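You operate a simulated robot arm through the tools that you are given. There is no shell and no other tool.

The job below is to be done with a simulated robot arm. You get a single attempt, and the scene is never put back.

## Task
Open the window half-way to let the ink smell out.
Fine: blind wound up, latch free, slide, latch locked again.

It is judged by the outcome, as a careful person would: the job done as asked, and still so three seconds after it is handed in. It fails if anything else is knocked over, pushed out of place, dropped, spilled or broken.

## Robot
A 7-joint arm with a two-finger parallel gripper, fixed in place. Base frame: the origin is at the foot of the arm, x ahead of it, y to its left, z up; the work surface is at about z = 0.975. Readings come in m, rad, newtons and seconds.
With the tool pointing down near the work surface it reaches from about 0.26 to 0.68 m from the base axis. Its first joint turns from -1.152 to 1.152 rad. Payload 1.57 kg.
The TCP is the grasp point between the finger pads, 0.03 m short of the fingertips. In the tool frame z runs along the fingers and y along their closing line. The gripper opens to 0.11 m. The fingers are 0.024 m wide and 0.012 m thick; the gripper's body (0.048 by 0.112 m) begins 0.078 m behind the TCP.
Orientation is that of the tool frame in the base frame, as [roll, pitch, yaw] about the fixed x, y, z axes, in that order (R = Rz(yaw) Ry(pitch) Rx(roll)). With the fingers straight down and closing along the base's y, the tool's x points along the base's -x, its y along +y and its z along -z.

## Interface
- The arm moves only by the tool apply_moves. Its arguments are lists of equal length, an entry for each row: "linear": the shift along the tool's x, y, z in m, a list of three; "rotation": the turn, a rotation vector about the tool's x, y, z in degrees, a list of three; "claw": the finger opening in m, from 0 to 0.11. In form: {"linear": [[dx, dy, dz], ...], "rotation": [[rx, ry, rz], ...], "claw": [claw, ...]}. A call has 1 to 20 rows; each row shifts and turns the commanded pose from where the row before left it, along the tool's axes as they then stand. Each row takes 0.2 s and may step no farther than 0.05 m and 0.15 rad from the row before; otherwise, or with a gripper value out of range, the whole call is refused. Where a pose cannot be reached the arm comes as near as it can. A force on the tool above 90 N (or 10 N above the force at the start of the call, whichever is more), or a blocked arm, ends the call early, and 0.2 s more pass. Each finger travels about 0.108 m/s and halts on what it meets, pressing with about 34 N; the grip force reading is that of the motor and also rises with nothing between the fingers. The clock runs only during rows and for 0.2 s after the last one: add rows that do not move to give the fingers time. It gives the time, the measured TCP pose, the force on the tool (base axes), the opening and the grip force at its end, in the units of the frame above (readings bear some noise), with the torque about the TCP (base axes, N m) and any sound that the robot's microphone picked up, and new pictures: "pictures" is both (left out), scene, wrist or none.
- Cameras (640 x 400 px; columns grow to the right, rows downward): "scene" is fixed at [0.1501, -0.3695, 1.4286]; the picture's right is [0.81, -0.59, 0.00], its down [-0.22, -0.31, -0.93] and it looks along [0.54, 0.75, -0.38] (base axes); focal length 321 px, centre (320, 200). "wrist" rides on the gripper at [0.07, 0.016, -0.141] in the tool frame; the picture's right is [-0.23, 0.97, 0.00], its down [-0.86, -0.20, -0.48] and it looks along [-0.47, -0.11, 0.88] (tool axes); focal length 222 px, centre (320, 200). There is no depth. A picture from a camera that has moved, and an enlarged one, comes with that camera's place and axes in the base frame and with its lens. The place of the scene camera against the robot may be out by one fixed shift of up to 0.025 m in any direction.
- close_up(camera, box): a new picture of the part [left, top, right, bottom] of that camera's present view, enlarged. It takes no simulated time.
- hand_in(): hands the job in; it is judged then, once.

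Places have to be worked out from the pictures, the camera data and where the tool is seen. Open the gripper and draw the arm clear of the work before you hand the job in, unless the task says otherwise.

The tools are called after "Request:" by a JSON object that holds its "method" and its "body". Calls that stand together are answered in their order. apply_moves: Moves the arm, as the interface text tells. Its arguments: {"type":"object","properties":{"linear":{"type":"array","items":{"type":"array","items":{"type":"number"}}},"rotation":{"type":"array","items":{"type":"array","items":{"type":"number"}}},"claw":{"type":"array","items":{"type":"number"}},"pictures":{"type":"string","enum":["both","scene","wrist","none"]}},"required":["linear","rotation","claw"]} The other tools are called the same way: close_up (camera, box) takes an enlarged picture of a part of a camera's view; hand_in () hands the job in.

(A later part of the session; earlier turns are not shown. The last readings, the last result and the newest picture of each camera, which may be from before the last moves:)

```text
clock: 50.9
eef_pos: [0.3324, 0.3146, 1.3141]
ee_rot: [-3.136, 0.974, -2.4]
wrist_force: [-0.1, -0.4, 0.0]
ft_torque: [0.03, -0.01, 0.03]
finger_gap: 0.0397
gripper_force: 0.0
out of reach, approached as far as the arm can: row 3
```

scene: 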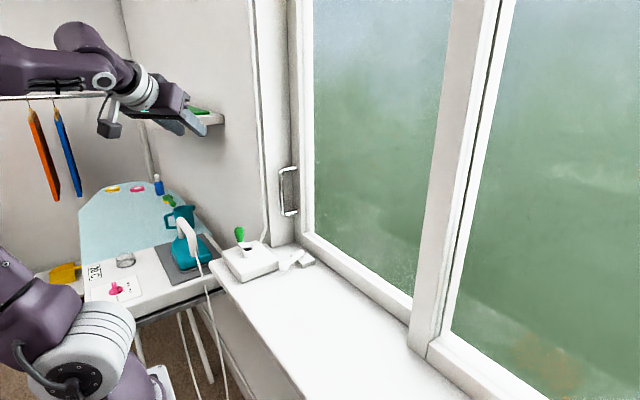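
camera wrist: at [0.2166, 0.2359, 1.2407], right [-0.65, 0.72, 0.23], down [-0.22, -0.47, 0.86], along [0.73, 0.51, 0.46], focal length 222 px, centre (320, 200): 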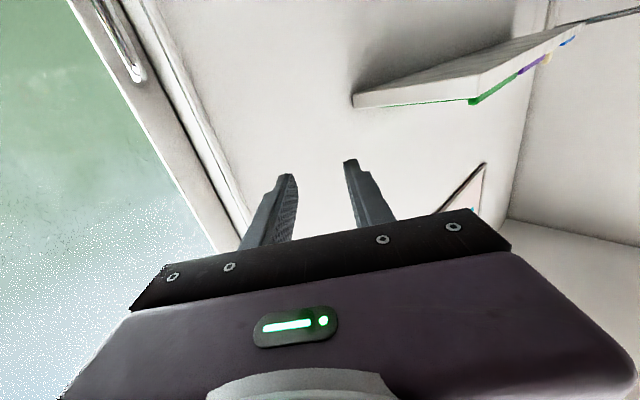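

The tool now points 34° below horizontal, heading 42°. I'll move toward (0.44, 0.20, 1.20), in front of the handle.

Request:
{"method": "apply_moves", "body": {"linear": [[0.018, -0.0314, 0.0127], [0.018, -0.0314, 0.0127], [0.018, -0.0314, 0.0127], [0.018, -0.0314, 0.0127], [0.018, -0.0314, 0.0127], [0, 0, 0]], "rotation": [[0, 0, 0], [0, 0, 0], [0, 0, 0], [0, 0, 0], [0, 0, 0], [0, 0, 0]], "claw": [0.04, 0.04, 0.04, 0.04, 0.04, 0.04]}}

```text
clock: 52.3
eef_pos: [0.4402, 0.2027, 1.2039]
ee_rot: [-3.139, 0.975, -2.405]
wrist_force: [0.6, 0.4, 0.0]
ft_torque: [-0.02, -0.01, -0.02]
finger_gap: 0.04
gripper_force: 0.0
camera wrist: at [0.3133, 0.1094, 1.2248], right [-0.56, 0.81, 0.19], down [0.2, -0.09, 0.98], along [0.81, 0.58, -0.11], focal length 222 px, centre (320, 200)
```

scene: 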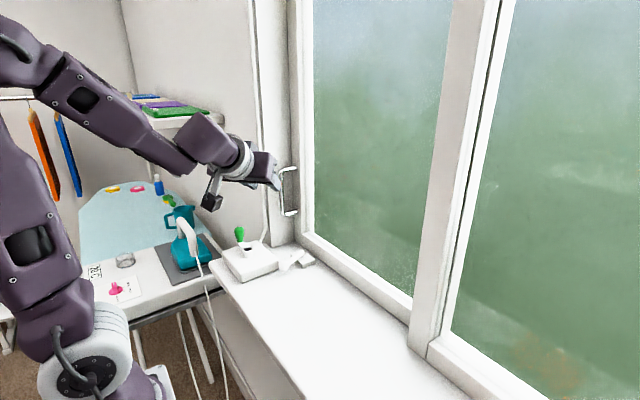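
wrist: 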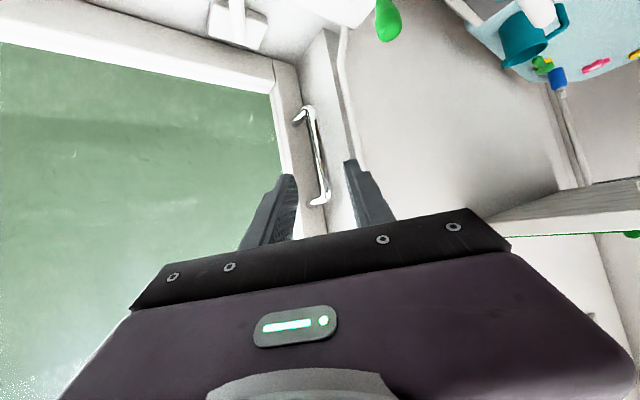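

This is a clear view: the handle bar shows between the fingers (upside-down image). I'll zoom in to measure bar, jamb and conduit.

Request:
{"method": "close_up", "body": {"camera": "wrist", "box": [250, 60, 410, 230]}}

Request:
{"method": "close_up", "body": {"camera": "scene", "box": [190, 120, 340, 250]}}

```text
2.35 times, centred on (330, 145) of wrist
camera zoom: at [0.3133, 0.1094, 1.2248], right [-0.56, 0.81, 0.19], down [0.2, -0.09, 0.98], along [0.81, 0.58, -0.11], focal length 523 px, centre (296, 329)
```

zoom: 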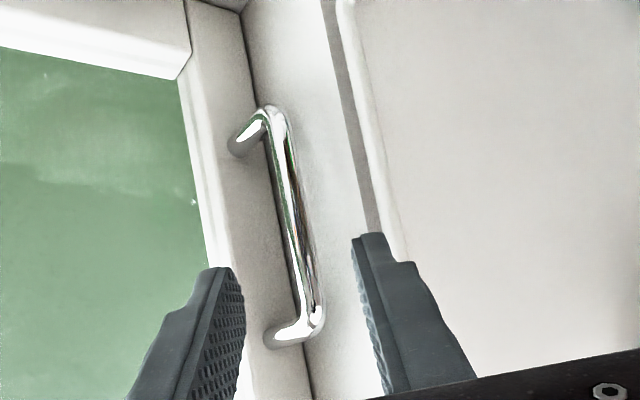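

```text
3.08 times, centred on (265, 185) of scene
camera zoom: at [0.1501, -0.3695, 1.4286], right [0.81, -0.59, 0.0], down [-0.22, -0.31, -0.93], along [0.54, 0.75, -0.38], focal length 988 px, centre (489, 246)
```

zoom: 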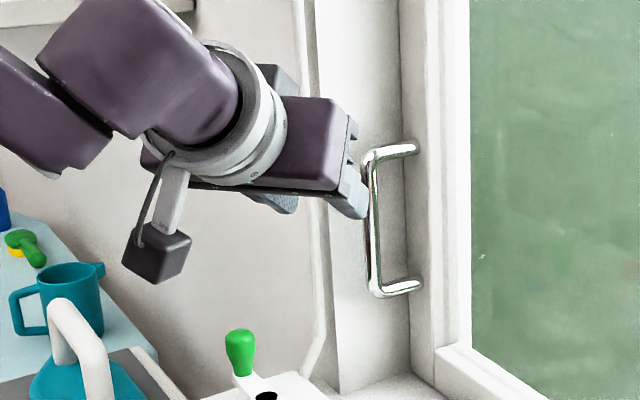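

Measurements agree: bar centre at (0.5255, 0.2775), z 1.078–1.193, and jamb at y ≈ 0.299. I'll turn the heading to about 58° for more jamb clearance, narrow the claw to 22 mm, and go to a pre-grasp point 6 cm short of the bar.

Request:
{"method": "apply_moves", "body": {"linear": [[0, 0, 0], [0, 0, 0], [0.0087, -0.01755, 0.03525], [0.0087, -0.01755, 0.03525], [0, 0, 0], [0, 0, 0]], "rotation": [[-6.62, 0, -4.49], [-6.62, 0, -4.49], [0, 0, 0], [0, 0, 0], [0, 0, 0], [0, 0, 0]], "claw": [0.03, 0.022, 0.022, 0.022, 0.022, 0.022]}}

Request:
{"method": "close_up", "body": {"camera": "wrist", "box": [240, 60, 400, 240]}}

Request:
{"method": "close_up", "body": {"camera": "scene", "box": [220, 140, 340, 240]}}

```text
clock: 53.7
eef_pos: [0.4955, 0.2231, 1.1523]
ee_rot: [-3.137, 0.973, -2.121]
wrist_force: [0.0, 0.7, -0.6]
ft_torque: [0.01, -0.02, -0.01]
finger_gap: 0.022
gripper_force: 0.1
camera wrist: at [0.3982, 0.1008, 1.174], right [-0.76, 0.62, 0.19], down [0.21, -0.03, 0.98], along [0.61, 0.78, -0.11], focal length 222 px, centre (320, 200)
```

scene: 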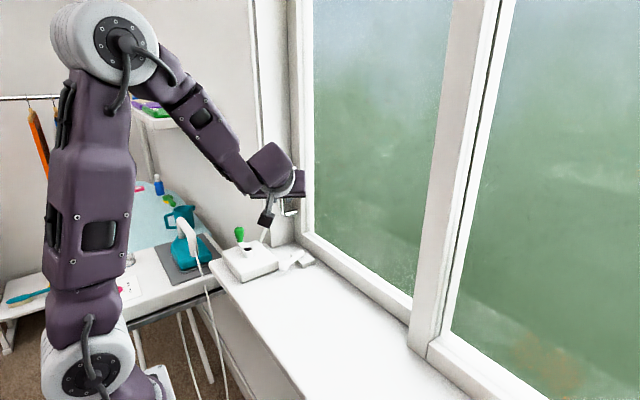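
wrist: 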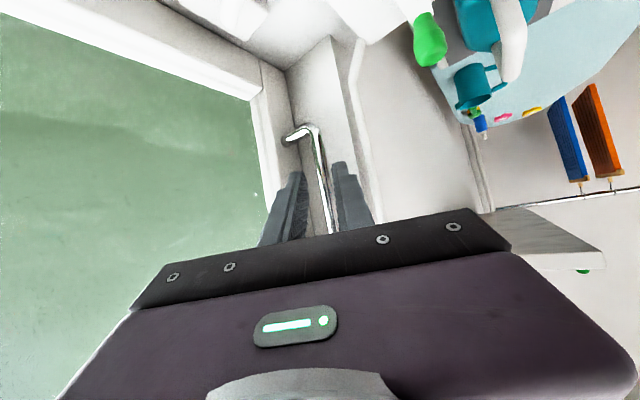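

```text
2.22 times, centred on (320, 150) of wrist
camera zoom: at [0.3982, 0.1008, 1.174], right [-0.76, 0.62, 0.19], down [0.21, -0.03, 0.98], along [0.61, 0.78, -0.11], focal length 494 px, centre (320, 311)
```

zoom: 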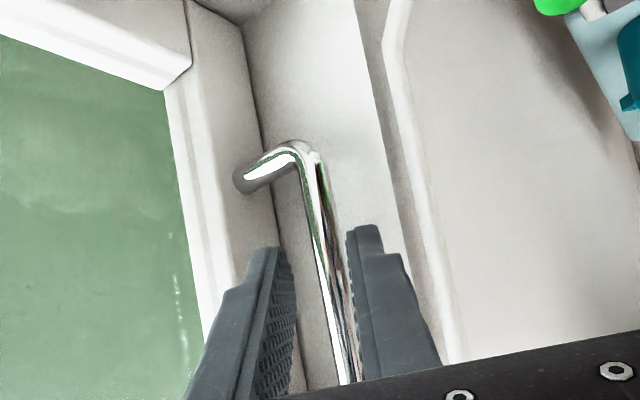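

```text
4.00 times, centred on (280, 190) of scene
camera zoom: at [0.1502, -0.3695, 1.4286], right [0.81, -0.59, 0.0], down [-0.22, -0.31, -0.93], along [0.54, 0.75, -0.38], focal length 1284 px, centre (480, 240)
```

zoom: 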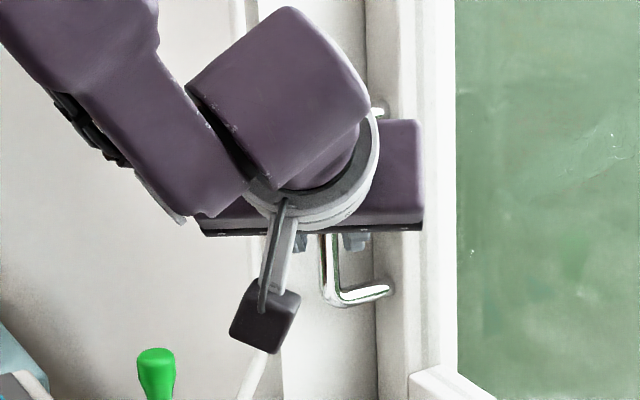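

The tool axis projects onto image column 320 and the bar sits there, so it is well centred. I'll zoom more tightly to confirm before going in.

Request:
{"method": "close_up", "body": {"camera": "wrist", "box": [280, 120, 360, 190]}}

```text
5.71 times, centred on (320, 155) of wrist
camera zoom: at [0.3982, 0.1008, 1.174], right [-0.76, 0.62, 0.19], down [0.21, -0.03, 0.98], along [0.61, 0.78, -0.11], focal length 1269 px, centre (320, 457)
```

zoom: 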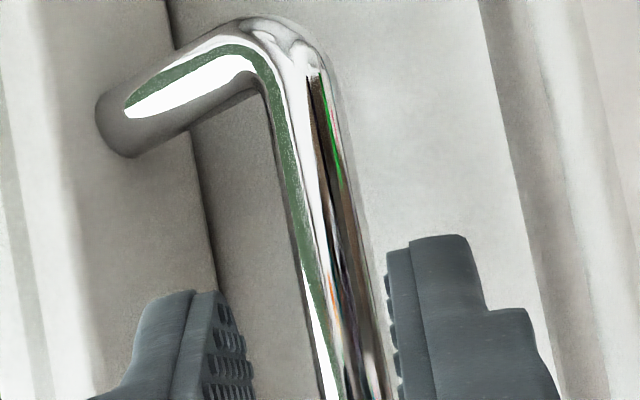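

The bar is offset only about 2 mm from the axis and is about 14 mm in diameter. I'll shift 1 mm toward it, open to 25 mm, and advance 37 mm horizontally so the tips pass the bar.

Request:
{"method": "apply_moves", "body": {"linear": [[0, 0.001, 0], [-0.0069, 0, 0.0102], [-0.0069, 0, 0.0102], [-0.007, 0, 0.0102], [0, 0, 0]], "rotation": [[0, 0, 0], [0, 0, 0], [0, 0, 0], [0, 0, 0], [0, 0, 0]], "claw": [0.025, 0.025, 0.025, 0.025, 0.025]}}

Request:
{"method": "close_up", "body": {"camera": "wrist", "box": [250, 110, 390, 230]}}

```text
clock: 54.9
eef_pos: [0.5135, 0.2547, 1.1522]
ee_rot: [-3.139, 0.975, -2.122]
wrist_force: [0.0, -0.3, -0.6]
ft_torque: [-0.02, 0.01, 0.02]
finger_gap: 0.0252
gripper_force: 0.0
camera wrist: at [0.4171, 0.1311, 1.1732], right [-0.76, 0.62, 0.19], down [0.21, -0.03, 0.98], along [0.61, 0.78, -0.11], focal length 222 px, centre (320, 200)
```

scene: 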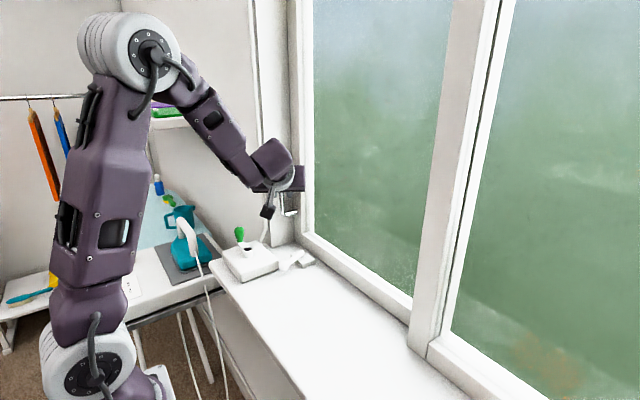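
wrist: 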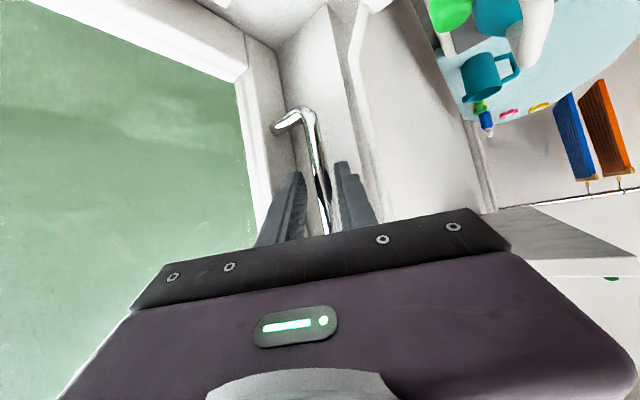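

```text
3.33 times, centred on (320, 170) of wrist
camera zoom: at [0.4171, 0.1311, 1.1732], right [-0.76, 0.62, 0.19], down [0.21, -0.03, 0.98], along [0.61, 0.78, -0.11], focal length 740 px, centre (320, 300)
```

zoom: 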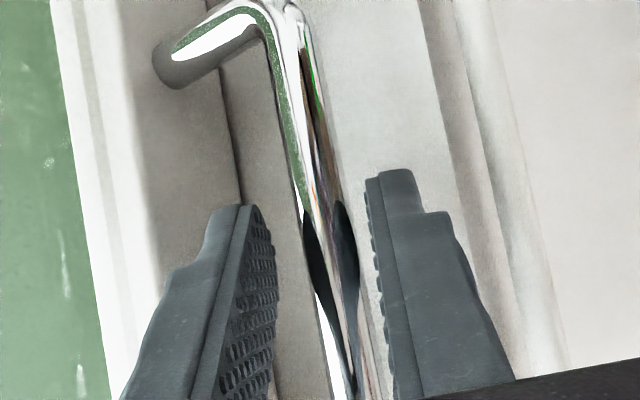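

The tips are at the bar with no contact force. I'll close now and check that the grip lands on the bar.

Request:
{"method": "apply_moves", "body": {"linear": [[0, 0, 0], [0, 0, 0], [0, 0, 0]], "rotation": [[0, 0, 0], [0, 0, 0], [0, 0, 0]], "claw": [0.005, 0.005, 0.005]}}

Request:
{"method": "close_up", "body": {"camera": "wrist", "box": [250, 110, 390, 230]}}

Request:
{"method": "close_up", "body": {"camera": "scene", "box": [240, 140, 340, 240]}}

```text
clock: 55.7
eef_pos: [0.5127, 0.255, 1.1531]
ee_rot: [-3.137, 0.975, -2.123]
wrist_force: [-4.9, 3.3, -1.7]
ft_torque: [0.44, 0.26, 0.14]
finger_gap: 0.0137
gripper_force: 30.2
camera wrist: at [0.4167, 0.1312, 1.1732], right [-0.76, 0.62, 0.19], down [0.21, -0.03, 0.98], along [0.61, 0.78, -0.11], focal length 222 px, centre (320, 200)
```

scene: 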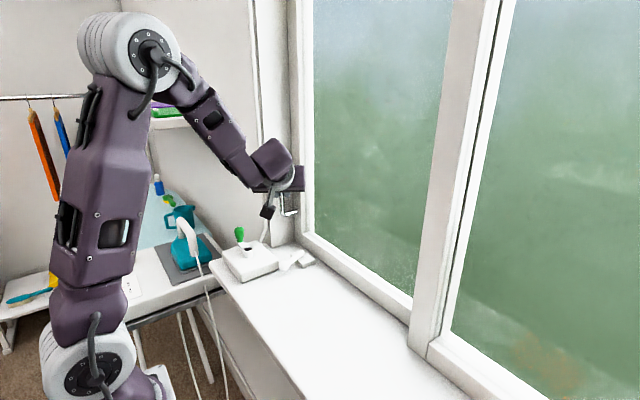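
wrist: 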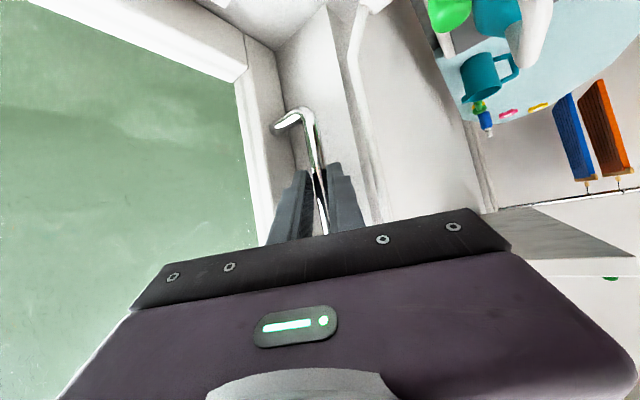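

```text
3.33 times, centred on (320, 170) of wrist
camera zoom: at [0.4167, 0.1312, 1.1732], right [-0.76, 0.62, 0.19], down [0.21, -0.03, 0.98], along [0.61, 0.78, -0.11], focal length 740 px, centre (320, 300)
```

zoom: 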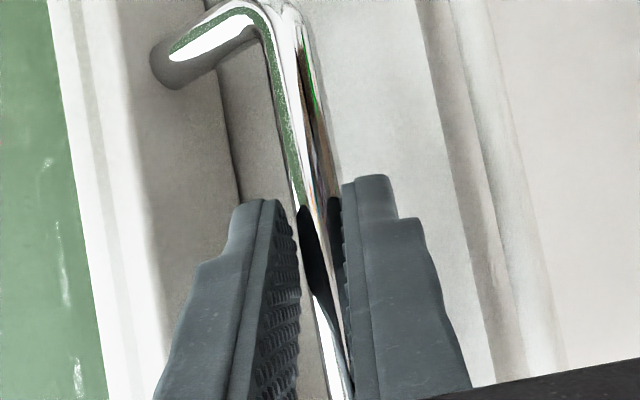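

```text
4.00 times, centred on (290, 190) of scene
camera zoom: at [0.15, -0.3694, 1.4287], right [0.81, -0.59, 0.0], down [-0.22, -0.31, -0.93], along [0.54, 0.75, -0.38], focal length 1284 px, centre (440, 240)
```

zoom: 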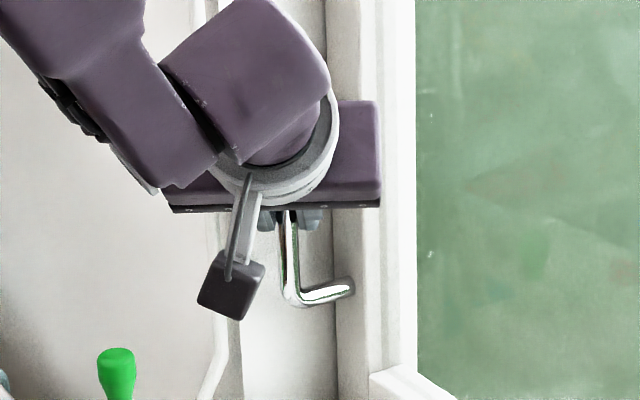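

The grip landed on the bar (13.7 mm gap, 30 N). I'll pull 15 mm in −y in small steps to see whether the sash is free.

Request:
{"method": "apply_moves", "body": {"linear": [[0.00239, -0.00262, -0.00353], [0.00239, -0.00262, -0.00353], [0.00239, -0.00262, -0.00353], [0, 0, 0]], "rotation": [[0, 0, 0], [0, 0, 0], [0, 0, 0], [0, 0, 0]], "claw": [0.005, 0.005, 0.005, 0.005]}}

Request:
{"method": "close_up", "body": {"camera": "wrist", "box": [220, 60, 400, 230]}}

```text
clock: 56.7
eef_pos: [0.5134, 0.2396, 1.1513]
ee_rot: [-3.137, 0.98, -2.118]
wrist_force: [-11.7, 4.2, 18.5]
ft_torque: [0.93, -0.01, 0.33]
finger_gap: 0.0139
gripper_force: 30.2
camera wrist: at [0.4167, 0.116, 1.1724], right [-0.76, 0.62, 0.19], down [0.21, -0.03, 0.98], along [0.61, 0.78, -0.1], focal length 222 px, centre (320, 200)
```

scene: 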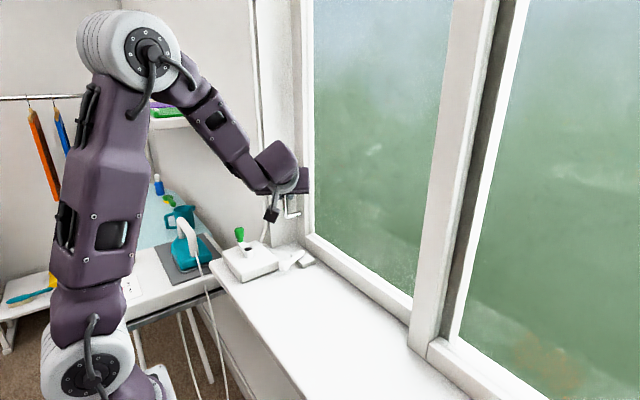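
wrist: 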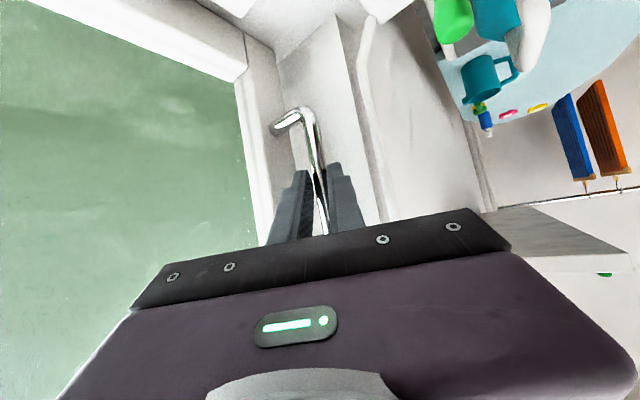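

```text
2.35 times, centred on (310, 145) of wrist
camera zoom: at [0.4167, 0.116, 1.1724], right [-0.76, 0.62, 0.19], down [0.21, -0.03, 0.98], along [0.61, 0.78, -0.1], focal length 523 px, centre (344, 329)
```

zoom: 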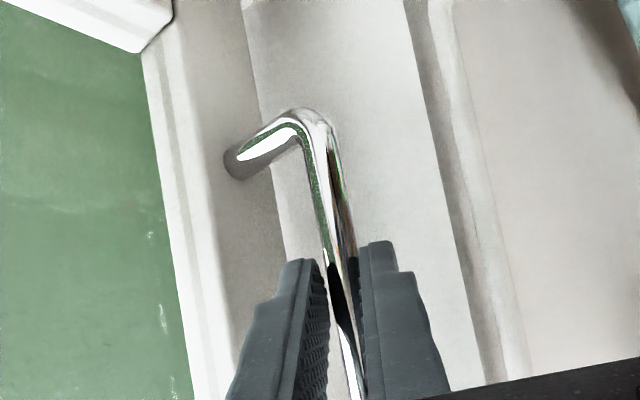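

The sash slid with almost no resistance. I'll look at the meeting-stile region to understand the sash geometry and total travel.

Request:
{"method": "close_up", "body": {"camera": "scene", "box": [380, 240, 520, 400]}}

Request:
{"method": "close_up", "body": {"camera": "scene", "box": [400, 0, 640, 200]}}

Request:
{"method": "close_up", "body": {"camera": "scene", "box": [255, 130, 345, 270]}}

```text
2.50 times, centred on (450, 320) of scene
camera zoom: at [0.1494, -0.3695, 1.4287], right [0.81, -0.59, 0.0], down [-0.22, -0.31, -0.93], along [0.54, 0.75, -0.38], focal length 803 px, centre (-5, -100)
```

zoom: 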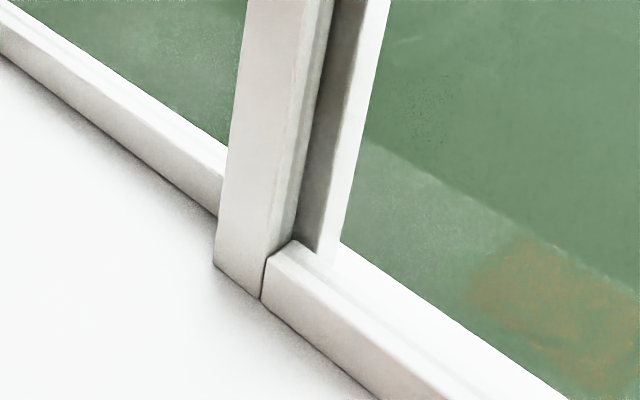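

```text
2.00 times, centred on (520, 100) of scene
camera zoom: at [0.1494, -0.3695, 1.4287], right [0.81, -0.59, 0.0], down [-0.22, -0.31, -0.93], along [0.54, 0.75, -0.38], focal length 642 px, centre (-80, 400)
```

zoom: 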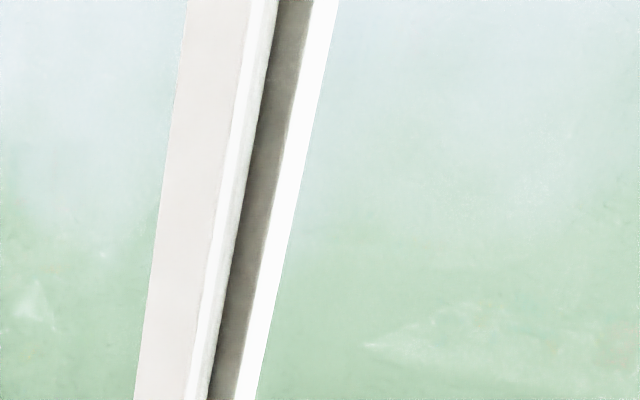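

```text
2.86 times, centred on (300, 200) of scene
camera zoom: at [0.1494, -0.3695, 1.4287], right [0.81, -0.59, 0.0], down [-0.22, -0.31, -0.93], along [0.54, 0.75, -0.38], focal length 917 px, centre (377, 200)
```

zoom: 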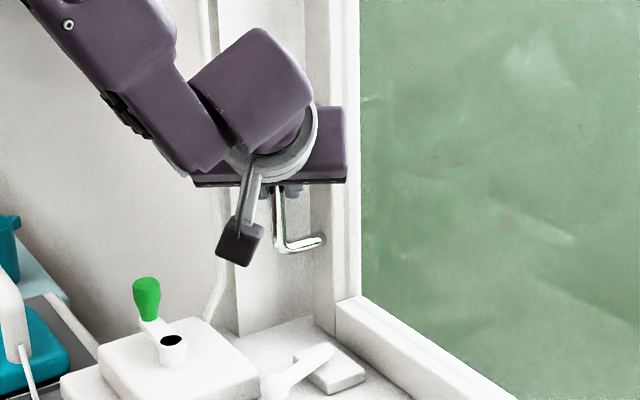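

The sash slid 15 mm with only a few newtons. The sliding sash runs behind the fixed right-hand panel, whose stile (the post) is at y ≈ −0.127, giving a clear bay of about 0.42 m. I'll keep sliding steadily and check.

Request:
{"method": "apply_moves", "body": {"linear": [[0.00813, -0.0089, -0.01199], [0.00813, -0.0089, -0.01199], [0.00813, -0.0089, -0.01199], [0.00813, -0.0089, -0.01199], [0.00813, -0.0089, -0.01199], [0, 0, 0]], "rotation": [[0, 0, 0], [0, 0, 0], [0, 0, 0], [0, 0, 0], [0, 0, 0], [0, 0, 0]], "claw": [0.005, 0.005, 0.005, 0.005, 0.005, 0.005]}}

```text
clock: 58.1
eef_pos: [0.514, 0.1529, 1.1503]
ee_rot: [-3.141, 0.972, -2.125]
wrist_force: [-12.7, -3.4, 7.5]
ft_torque: [0.59, 0.15, 0.16]
finger_gap: 0.0138
gripper_force: 30.2
camera wrist: at [0.4162, 0.0301, 1.1717], right [-0.76, 0.62, 0.19], down [0.21, -0.03, 0.98], along [0.61, 0.78, -0.11], focal length 222 px, centre (320, 200)
```

scene: 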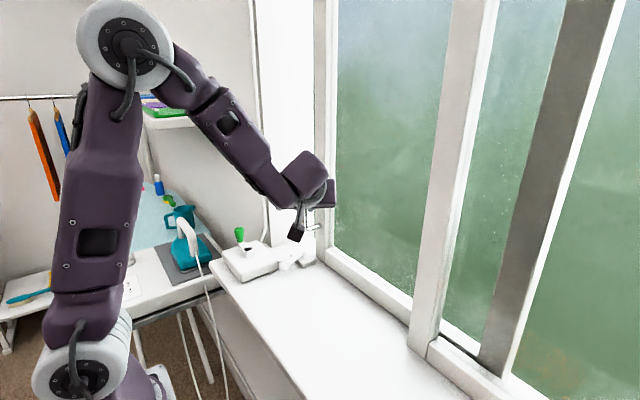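
wrist: 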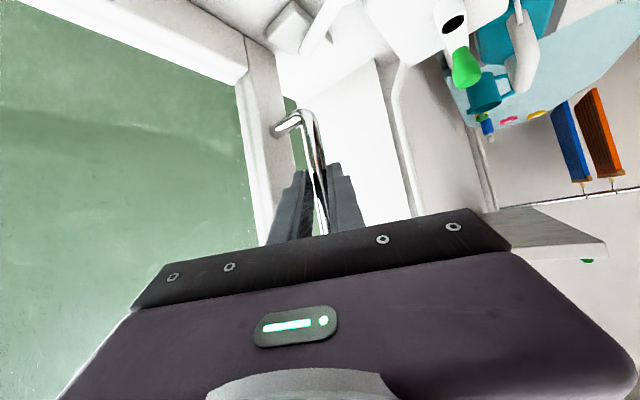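

The sash has slid 0.10 m and moves freely. Continuing to about 0.20 m.

Request:
{"method": "apply_moves", "body": {"linear": [[0.0078, -0.00854, -0.0115], [0.0078, -0.00854, -0.0115], [0.0078, -0.00854, -0.0115], [0.0078, -0.00854, -0.0115], [0.0078, -0.00854, -0.0115], [0.0078, -0.00854, -0.0115], [0, 0, 0]], "rotation": [[0, 0, 0], [0, 0, 0], [0, 0, 0], [0, 0, 0], [0, 0, 0], [0, 0, 0], [0, 0, 0]], "claw": [0.005, 0.005, 0.005, 0.005, 0.005, 0.005, 0.005]}}

```text
clock: 59.7
eef_pos: [0.5125, 0.0546, 1.15]
ee_rot: [-3.14, 0.97, -2.127]
wrist_force: [5.9, -3.2, -23.6]
ft_torque: [-0.45, 0.59, -0.2]
finger_gap: 0.0139
gripper_force: 30.7
camera wrist: at [0.4158, -0.0681, 1.1723], right [-0.76, 0.62, 0.19], down [0.21, -0.03, 0.98], along [0.62, 0.78, -0.11], focal length 222 px, centre (320, 200)
```

scene: 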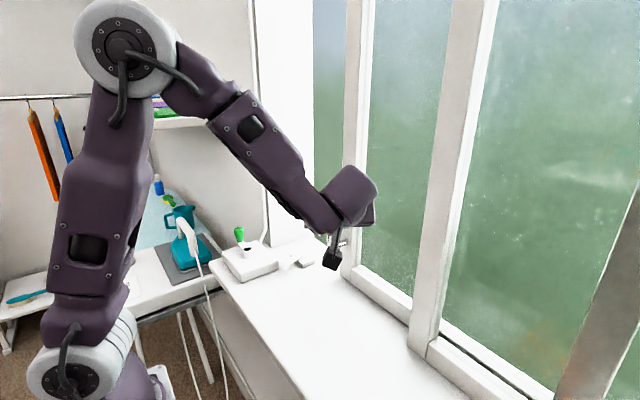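
wrist: 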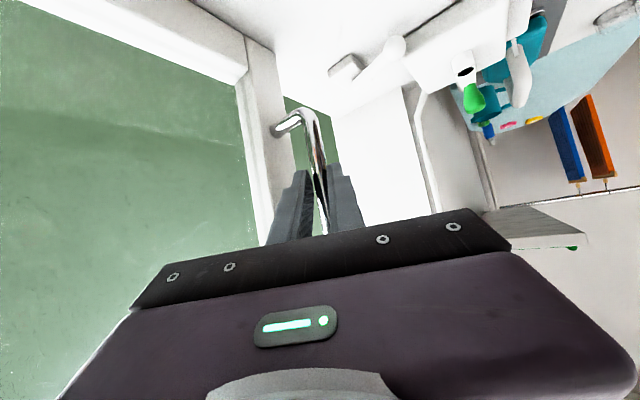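

The sash is now displaced 0.20 m, visually about half of the bay. To know true half-way I'll carefully find the end of travel, sliding on gently and watching forces, and then come back.

Request:
{"method": "apply_moves", "body": {"linear": [[0.0078, -0.00854, -0.0115], [0.0078, -0.00854, -0.0115], [0.0078, -0.00854, -0.0115], [0.0078, -0.00854, -0.0115], [0, 0, 0]], "rotation": [[0, 0, 0], [0, 0, 0], [0, 0, 0], [0, 0, 0], [0, 0, 0]], "claw": [0.005, 0.005, 0.005, 0.005, 0.005]}}

```text
clock: 60.9
eef_pos: [0.5123, -0.0096, 1.1505]
ee_rot: [-3.134, 0.977, -2.122]
wrist_force: [3.6, -1.8, 23.8]
ft_torque: [0.75, -0.07, -0.12]
finger_gap: 0.0138
gripper_force: 30.6
camera wrist: at [0.4157, -0.1333, 1.1722], right [-0.76, 0.62, 0.18], down [0.21, -0.03, 0.98], along [0.61, 0.78, -0.1], focal length 222 px, centre (320, 200)
```

scene: 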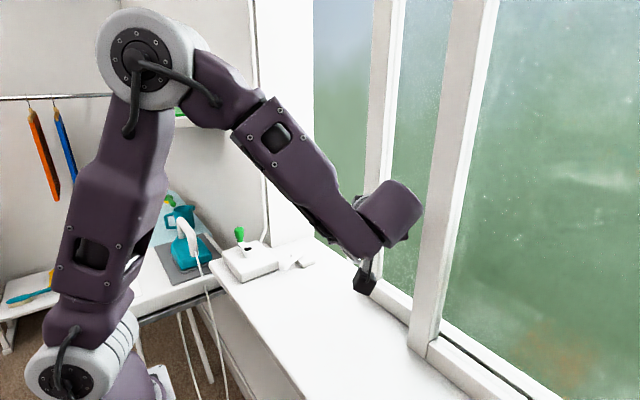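
wrist: 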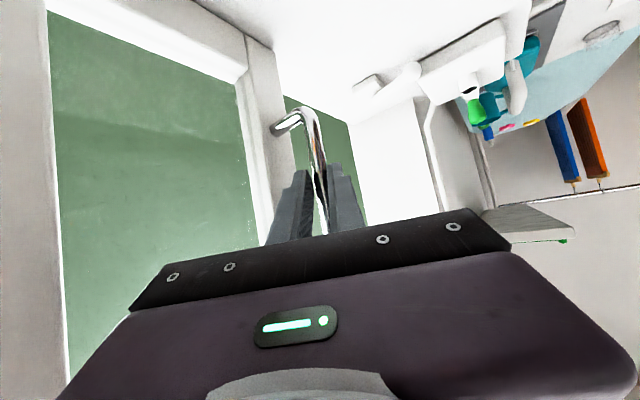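

Still free at 0.265 m and clear of the post. I'll go on slowly with a few more rows.

Request:
{"method": "apply_moves", "body": {"linear": [[0.0078, -0.00854, -0.0115], [0.0078, -0.00854, -0.0115], [0.0078, -0.00854, -0.0115], [0, 0, 0]], "rotation": [[0, 0, 0], [0, 0, 0], [0, 0, 0], [0, 0, 0]], "claw": [0.005, 0.005, 0.005, 0.005]}}

Request:
{"method": "close_up", "body": {"camera": "scene", "box": [350, 150, 500, 300]}}

```text
clock: 61.9
eef_pos: [0.5144, -0.0609, 1.1507]
ee_rot: [-3.131, 0.973, -2.126]
wrist_force: [0.5, -0.4, -0.1]
ft_torque: [-0.01, -0.02, -0.03]
finger_gap: 0.0046
gripper_force: 0.0
camera wrist: at [0.4165, -0.184, 1.173], right [-0.76, 0.63, 0.18], down [0.21, -0.03, 0.98], along [0.62, 0.78, -0.11], focal length 222 px, centre (320, 200)
```

scene: 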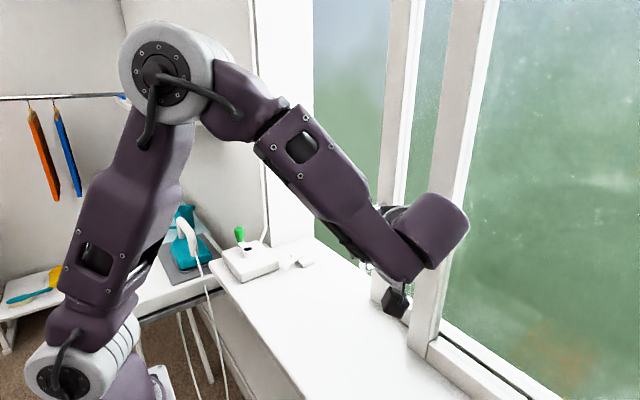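
wrist: 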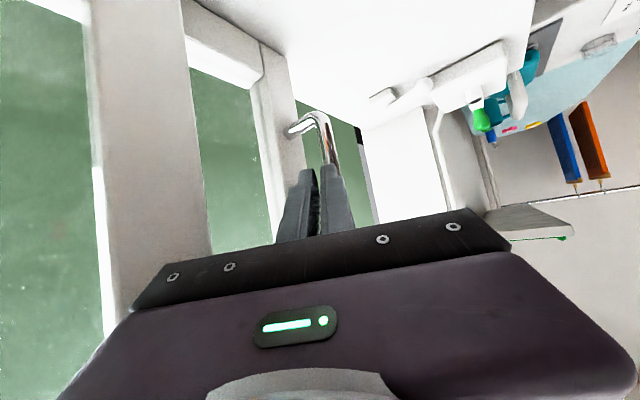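

```text
2.67 times, centred on (425, 225) of scene
camera zoom: at [0.1501, -0.3695, 1.4286], right [0.81, -0.59, 0.0], down [-0.22, -0.31, -0.93], along [0.54, 0.75, -0.38], focal length 856 px, centre (40, 133)
```

zoom: 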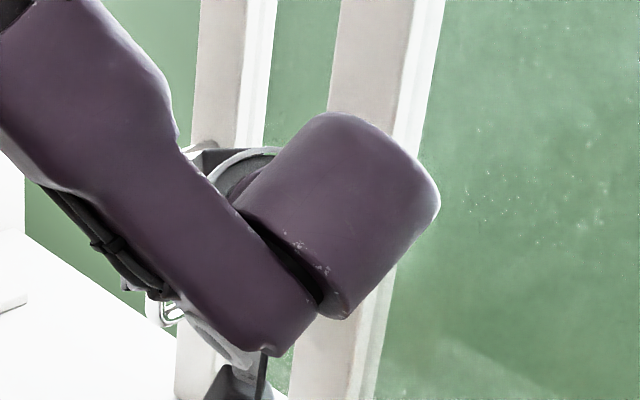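

The fingers slipped off the bar, so the sash met its end stop. I'll measure where the handle now sits.

Request:
{"method": "close_up", "body": {"camera": "wrist", "box": [240, 60, 400, 200]}}

Request:
{"method": "close_up", "body": {"camera": "scene", "box": [360, 230, 460, 360]}}

```text
2.86 times, centred on (320, 130) of wrist
camera zoom: at [0.4165, -0.184, 1.173], right [-0.76, 0.63, 0.18], down [0.21, -0.03, 0.98], along [0.62, 0.78, -0.11], focal length 635 px, centre (320, 400)
```

zoom: 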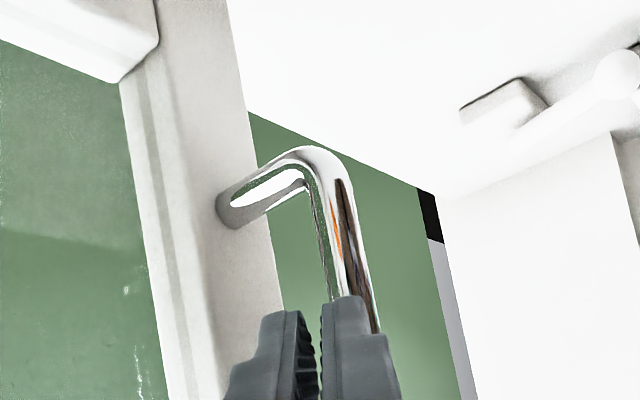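

```text
3.08 times, centred on (410, 295) of scene
camera zoom: at [0.1501, -0.3695, 1.4286], right [0.81, -0.59, 0.0], down [-0.22, -0.31, -0.93], along [0.54, 0.75, -0.38], focal length 988 px, centre (43, -92)
```

zoom: 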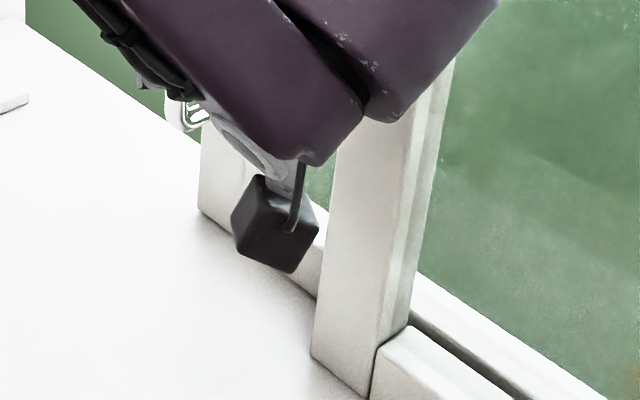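

The handle bar is now at y ≈ −0.018, so the sash stopped at a displacement of about 0.30 m, and half-way would be about 0.15 m. I'll back off, re-centre on the bar, and regrasp to confirm the stop.

Request:
{"method": "apply_moves", "body": {"linear": [[0.0169, 0, -0.0248], [0, 0.0122, 0], [0, 0, 0]], "rotation": [[0, 0, 0], [0, 0, 0], [0, 0, 0]], "claw": [0.03, 0.03, 0.03]}}

Request:
{"method": "close_up", "body": {"camera": "wrist", "box": [250, 90, 390, 230]}}

```text
clock: 62.7
eef_pos: [0.4867, -0.0766, 1.1512]
ee_rot: [-3.137, 0.974, -2.124]
wrist_force: [0.6, 0.2, 0.0]
ft_torque: [-0.01, 0.01, 0.06]
finger_gap: 0.0299
gripper_force: 0.0
camera wrist: at [0.3904, -0.2004, 1.173], right [-0.76, 0.62, 0.19], down [0.21, -0.03, 0.98], along [0.61, 0.78, -0.11], focal length 222 px, centre (320, 200)
```

scene: 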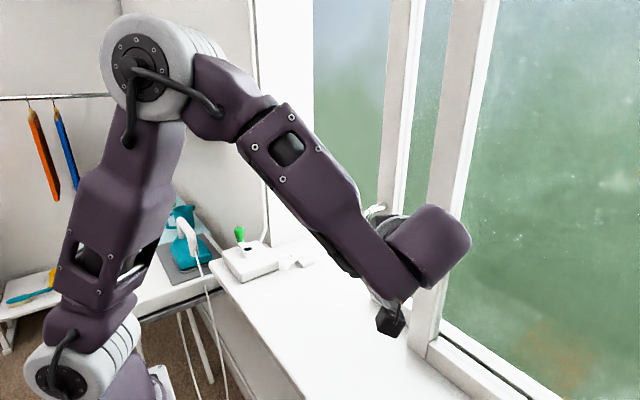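
wrist: 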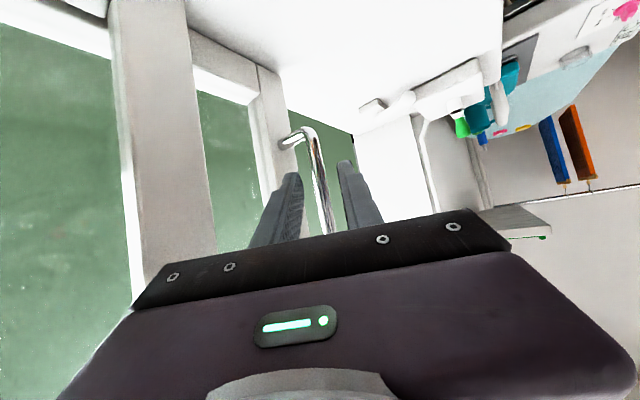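

```text
2.86 times, centred on (320, 160) of wrist
camera zoom: at [0.3904, -0.2004, 1.173], right [-0.76, 0.62, 0.19], down [0.21, -0.03, 0.98], along [0.61, 0.78, -0.11], focal length 635 px, centre (320, 314)
```

zoom: 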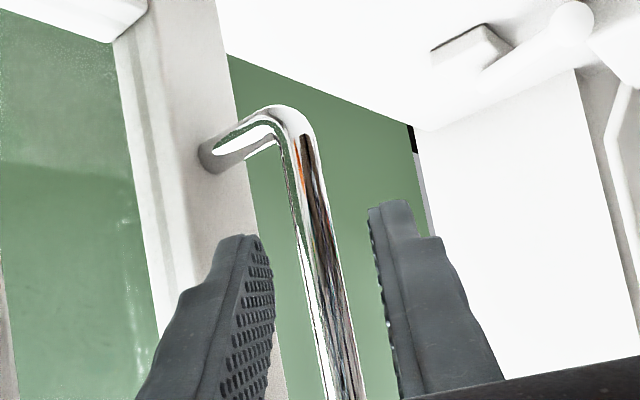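

The bar is centred to within 3 mm. I'll advance onto it, close, and check the stop with a small pull.

Request:
{"method": "apply_moves", "body": {"linear": [[-0.01375, -0.001, 0.02015], [-0.01375, -0.001, 0.02015], [0, 0, 0], [0, 0, 0], [0, 0, 0]], "rotation": [[0, 0, 0], [0, 0, 0], [0, 0, 0], [0, 0, 0], [0, 0, 0]], "claw": [0.03, 0.03, 0.03, 0.005, 0.005], "pictures": "wrist"}}

Request:
{"method": "apply_moves", "body": {"linear": [[0.00239, -0.00262, -0.00353], [0.00143, -0.00157, -0.00212], [0, 0, 0]], "rotation": [[0, 0, 0], [0, 0, 0], [0, 0, 0]], "claw": [0.005, 0.005, 0.005], "pictures": "wrist"}}

```text
clock: 63.9
eef_pos: [0.515, -0.0366, 1.151]
ee_rot: [-3.138, 0.974, -2.124]
wrist_force: [19.5, -4.2, -0.1]
ft_torque: [-0.05, 0.06, -0.24]
finger_gap: 0.0212
gripper_force: 9.1
camera wrist: at [0.4171, -0.1598, 1.1728], right [-0.76, 0.62, 0.19], down [0.21, -0.03, 0.98], along [0.61, 0.78, -0.11], focal length 222 px, centre (320, 200)
```

wrist: 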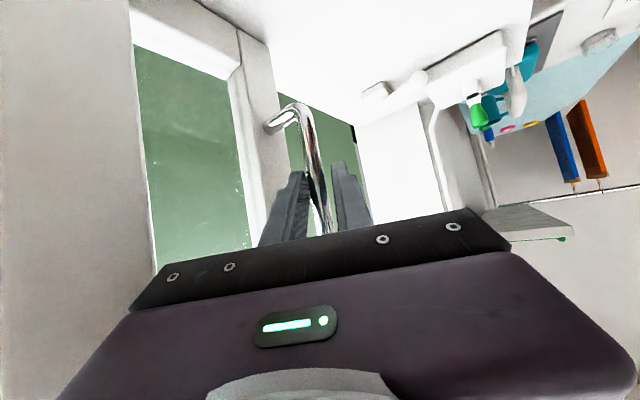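

```text
clock: 64.7
eef_pos: [0.5132, -0.0443, 1.1499]
ee_rot: [-3.138, 0.974, -2.123]
wrist_force: [11.4, -2.4, -0.6]
ft_torque: [0.02, -0.04, -0.21]
finger_gap: 0.0141
gripper_force: 6.0
camera wrist: at [0.4173, -0.1667, 1.1723], right [-0.76, 0.62, 0.19], down [0.21, -0.03, 0.98], along [0.61, 0.78, -0.11], focal length 222 px, centre (320, 200)
```

wrist: 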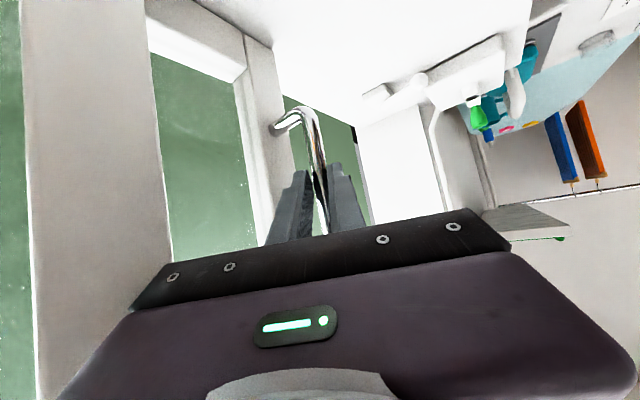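

I'm gripping the bar again (14 mm gap). One more gentle 8 mm pull will show whether it is blocked.

Request:
{"method": "apply_moves", "body": {"linear": [[0.00191, -0.00209, -0.00282], [0.00191, -0.00209, -0.00282], [0, 0, 0]], "rotation": [[0, 0, 0], [0, 0, 0], [0, 0, 0]], "claw": [0.005, 0.005, 0.005], "pictures": "wrist"}}

Request:
{"method": "close_up", "body": {"camera": "wrist", "box": [250, 70, 390, 210]}}

```text
clock: 65.5
eef_pos: [0.5126, -0.0476, 1.1516]
ee_rot: [3.136, 0.976, -2.12]
wrist_force: [-19.5, 38.5, -3.9]
ft_torque: [0.28, 0.31, 0.86]
finger_gap: 0.0137
gripper_force: 30.4
camera wrist: at [0.4174, -0.1719, 1.1725], right [-0.77, 0.61, 0.19], down [0.22, -0.03, 0.98], along [0.6, 0.79, -0.11], focal length 222 px, centre (320, 200)
```

wrist: 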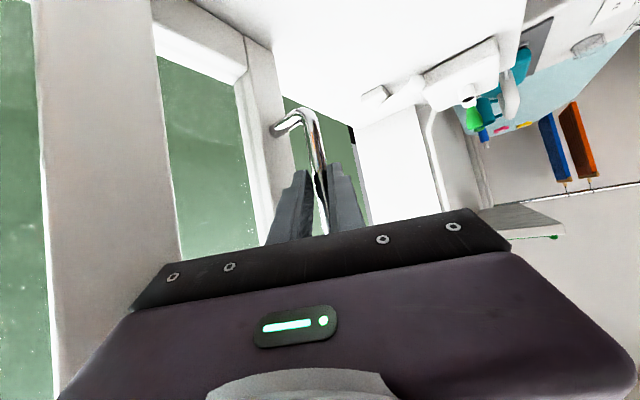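

```text
2.86 times, centred on (320, 140) of wrist
camera zoom: at [0.4174, -0.1719, 1.1725], right [-0.77, 0.61, 0.19], down [0.22, -0.03, 0.98], along [0.6, 0.79, -0.11], focal length 635 px, centre (320, 371)
```

zoom: 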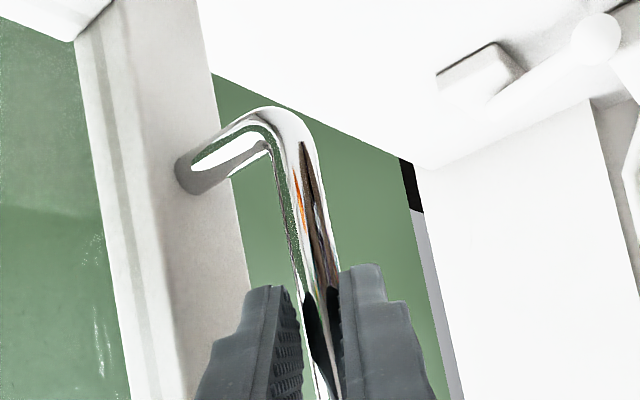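

The sash is blocked with 38 N at TCP y = −0.0476. The same grasp started at 0.255, so total travel is about 0.30 m and half-way is 0.15 m (TCP y ≈ 0.105). I'll slide the sash back to there.

Request:
{"method": "apply_moves", "body": {"linear": [[-0.00798, 0.00875, 0.01178], [-0.00798, 0.00875, 0.01178], [-0.00798, 0.00875, 0.01178], [-0.00798, 0.00875, 0.01178], [-0.00798, 0.00875, 0.01178], [-0.00798, 0.00875, 0.01178], [-0.00798, 0.00875, 0.01178], [-0.00798, 0.00875, 0.01178], [-0.00798, 0.00875, 0.01178], [0, 0, 0]], "rotation": [[0, 0, 0], [0, 0, 0], [0, 0, 0], [0, 0, 0], [0, 0, 0], [0, 0, 0], [0, 0, 0], [0, 0, 0], [0, 0, 0], [0, 0, 0]], "claw": [0.005, 0.005, 0.005, 0.005, 0.005, 0.005, 0.005, 0.005, 0.005, 0.005]}}

```text
clock: 67.7
eef_pos: [0.5127, 0.1003, 1.1518]
ee_rot: [-3.138, 0.977, -2.122]
wrist_force: [-9.2, 0.5, 7.7]
ft_torque: [0.77, 0.19, 0.16]
finger_gap: 0.0138
gripper_force: 30.4
camera wrist: at [0.4171, -0.0233, 1.1725], right [-0.76, 0.62, 0.19], down [0.21, -0.03, 0.98], along [0.61, 0.78, -0.11], focal length 222 px, centre (320, 200)
```

scene: 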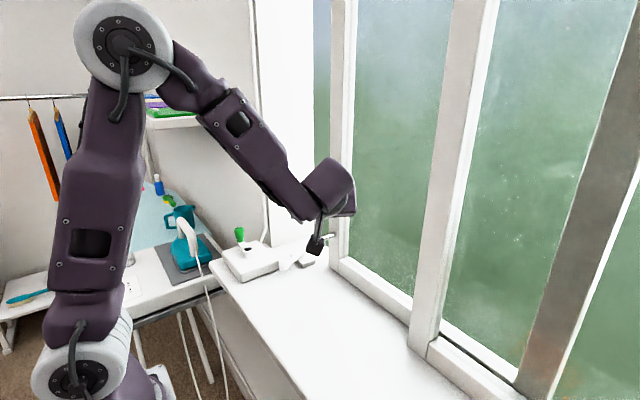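
wrist: 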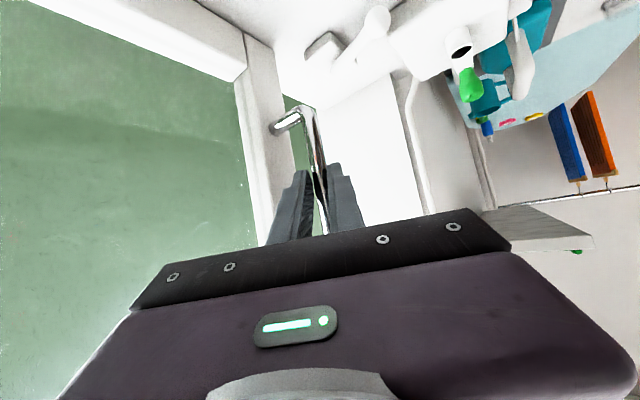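

TCP y is 0.100, and the midpoint between the stops is about 0.104. I'll adjust by 3.5 mm, release the bar, and back away.

Request:
{"method": "apply_moves", "body": {"linear": [[-0.00167, 0.00183, 0.00247], [0, 0, 0], [0, 0, 0]], "rotation": [[0, 0, 0], [0, 0, 0], [0, 0, 0]], "claw": [0.005, 0.005, 0.005], "pictures": "none"}}

```text
clock: 68.5
eef_pos: [0.5135, 0.1014, 1.1514]
ee_rot: [-3.137, 0.974, -2.123]
wrist_force: [2.3, -3.5, 4.6]
ft_torque: [0.31, 0.33, -0.14]
finger_gap: 0.0138
gripper_force: 30.3
```

The reading is 0.1014, so I'll nudge 2.5 mm more and re-read.

Request:
{"method": "apply_moves", "body": {"linear": [[-0.0012, 0.0013, 0.00176], [0, 0, 0], [0, 0, 0]], "rotation": [[0, 0, 0], [0, 0, 0], [0, 0, 0]], "claw": [0.005, 0.005, 0.005], "pictures": "none"}}

```text
clock: 69.3
eef_pos: [0.5132, 0.1043, 1.1505]
ee_rot: [-3.135, 0.976, -2.122]
wrist_force: [4.7, -3.1, 14.1]
ft_torque: [0.08, 0.4, -0.14]
finger_gap: 0.0139
gripper_force: 30.7
```

TCP y = 0.1043, so the sash is at about 0.151 m, half of its 0.30 m travel. I'll open the fingers, retreat along the approach line, rise and turn the tool back to pointing down.

Request:
{"method": "apply_moves", "body": {"linear": [[0, 0, 0], [0, 0, 0], [0.01125, 0, -0.01655], [0.01125, 0, -0.01655], [-0.0276, 0, -0.0187], [-0.0276, 0, -0.0187], [-0.0276, 0, -0.0187], [0.0088, 0.02555, -0.013], [0.0088, 0.02555, -0.013], [0, 0, 0], [0, 0, 0], [0, 0, 0], [0, 0, 0], [0, 0, 0], [0, 0, 0], [0, 0, 0], [0, 0, 0]], "rotation": [[0, 0, 0], [0, 0, 0], [0, 0, 0], [0, 0, 0], [0, 0, 0], [0, 0, 0], [0, 0, 0], [0, 0, 0], [0, 0, 0], [0, 8, 0], [0, 8, 0], [0, 8, 0], [0, 8, 0], [0, 8, 0], [0, 8, 0], [0, 7.8, 0], [0, 0, 0]], "claw": [0.03, 0.03, 0.03, 0.03, 0.03, 0.03, 0.03, 0.03, 0.03, 0.03, 0.03, 0.03, 0.03, 0.03, 0.03, 0.03, 0.03]}}

```text
clock: 72.9
eef_pos: [0.4345, 0.0682, 1.2447]
ee_rot: [3.112, 0.137, -2.132]
wrist_force: [0.1, -0.5, 0.0]
ft_torque: [0.01, 0.02, -0.03]
finger_gap: 0.0297
gripper_force: 0.1
out of reach, approached as far as the arm can: row 14, 15
camera wrist: at [0.3788, 0.0001, 1.3761], right [-0.71, 0.7, 0.06], down [0.6, 0.55, 0.59], along [0.38, 0.45, -0.81], focal length 222 px, centre (320, 200)
```

scene: 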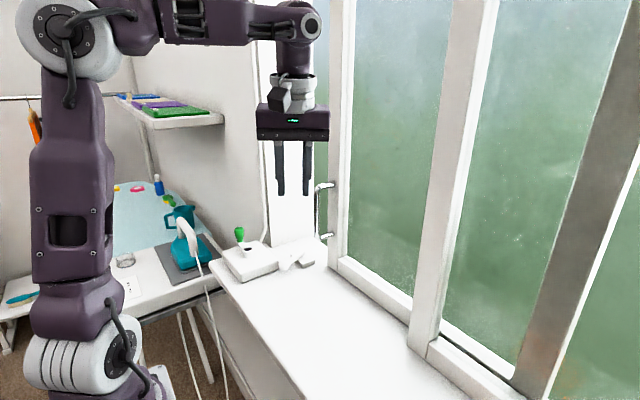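
wrist: 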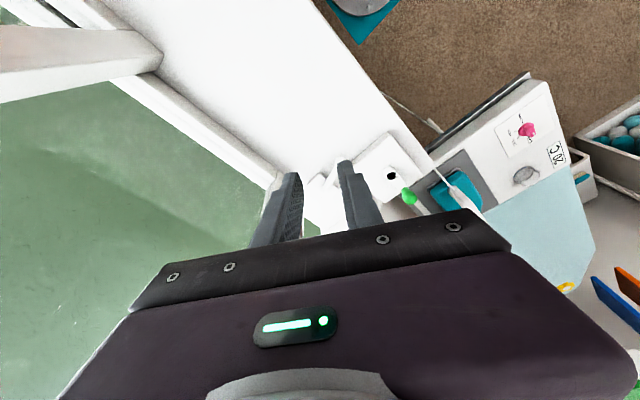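

The sash stays half-open. I'll finish straightening the tool and rotate the yaw back to π.

Request:
{"method": "apply_moves", "body": {"linear": [[0, 0, 0], [0, 0, 0], [0, 0, 0], [0, 0, 0], [0, 0, 0], [0, 0, 0], [0, 0, 0], [0, 0, 0], [0, 0, 0]], "rotation": [[1.7, 7.85, 0], [0, 0, 8.26], [0, 0, 8.26], [0, 0, 8.26], [0, 0, 8.26], [0, 0, 8.26], [0, 0, 8.26], [0, 0, 8.26], [0, 0, 0]], "claw": [0.0, 0.0, 0.0, 0.0, 0.0, 0.0, 0.0, 0.0, 0.0]}}

```text
clock: 74.9
eef_pos: [0.4368, 0.0677, 1.2448]
ee_rot: [3.141, 0.002, -3.139]
wrist_force: [0.0, -1.0, 0.5]
ft_torque: [0.04, -0.01, 0.01]
finger_gap: 0.0
gripper_force: 21.1
camera wrist: at [0.3653, 0.0847, 1.3865], right [0.22, 0.97, 0.0], down [0.85, -0.2, 0.48], along [0.47, -0.11, -0.88], focal length 222 px, centre (320, 200)
```

scene: 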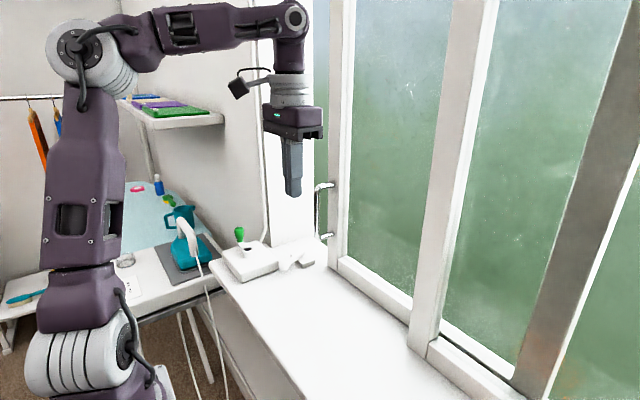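
wrist: 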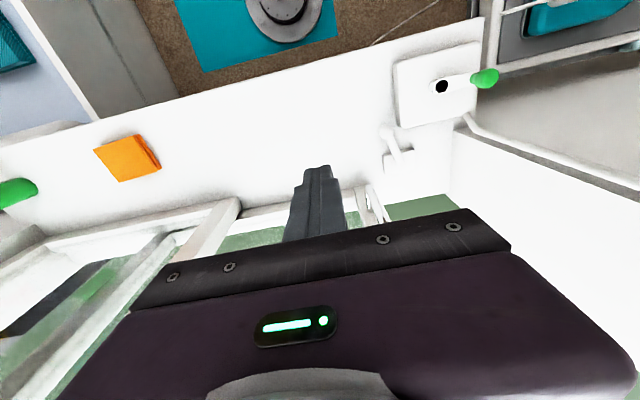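

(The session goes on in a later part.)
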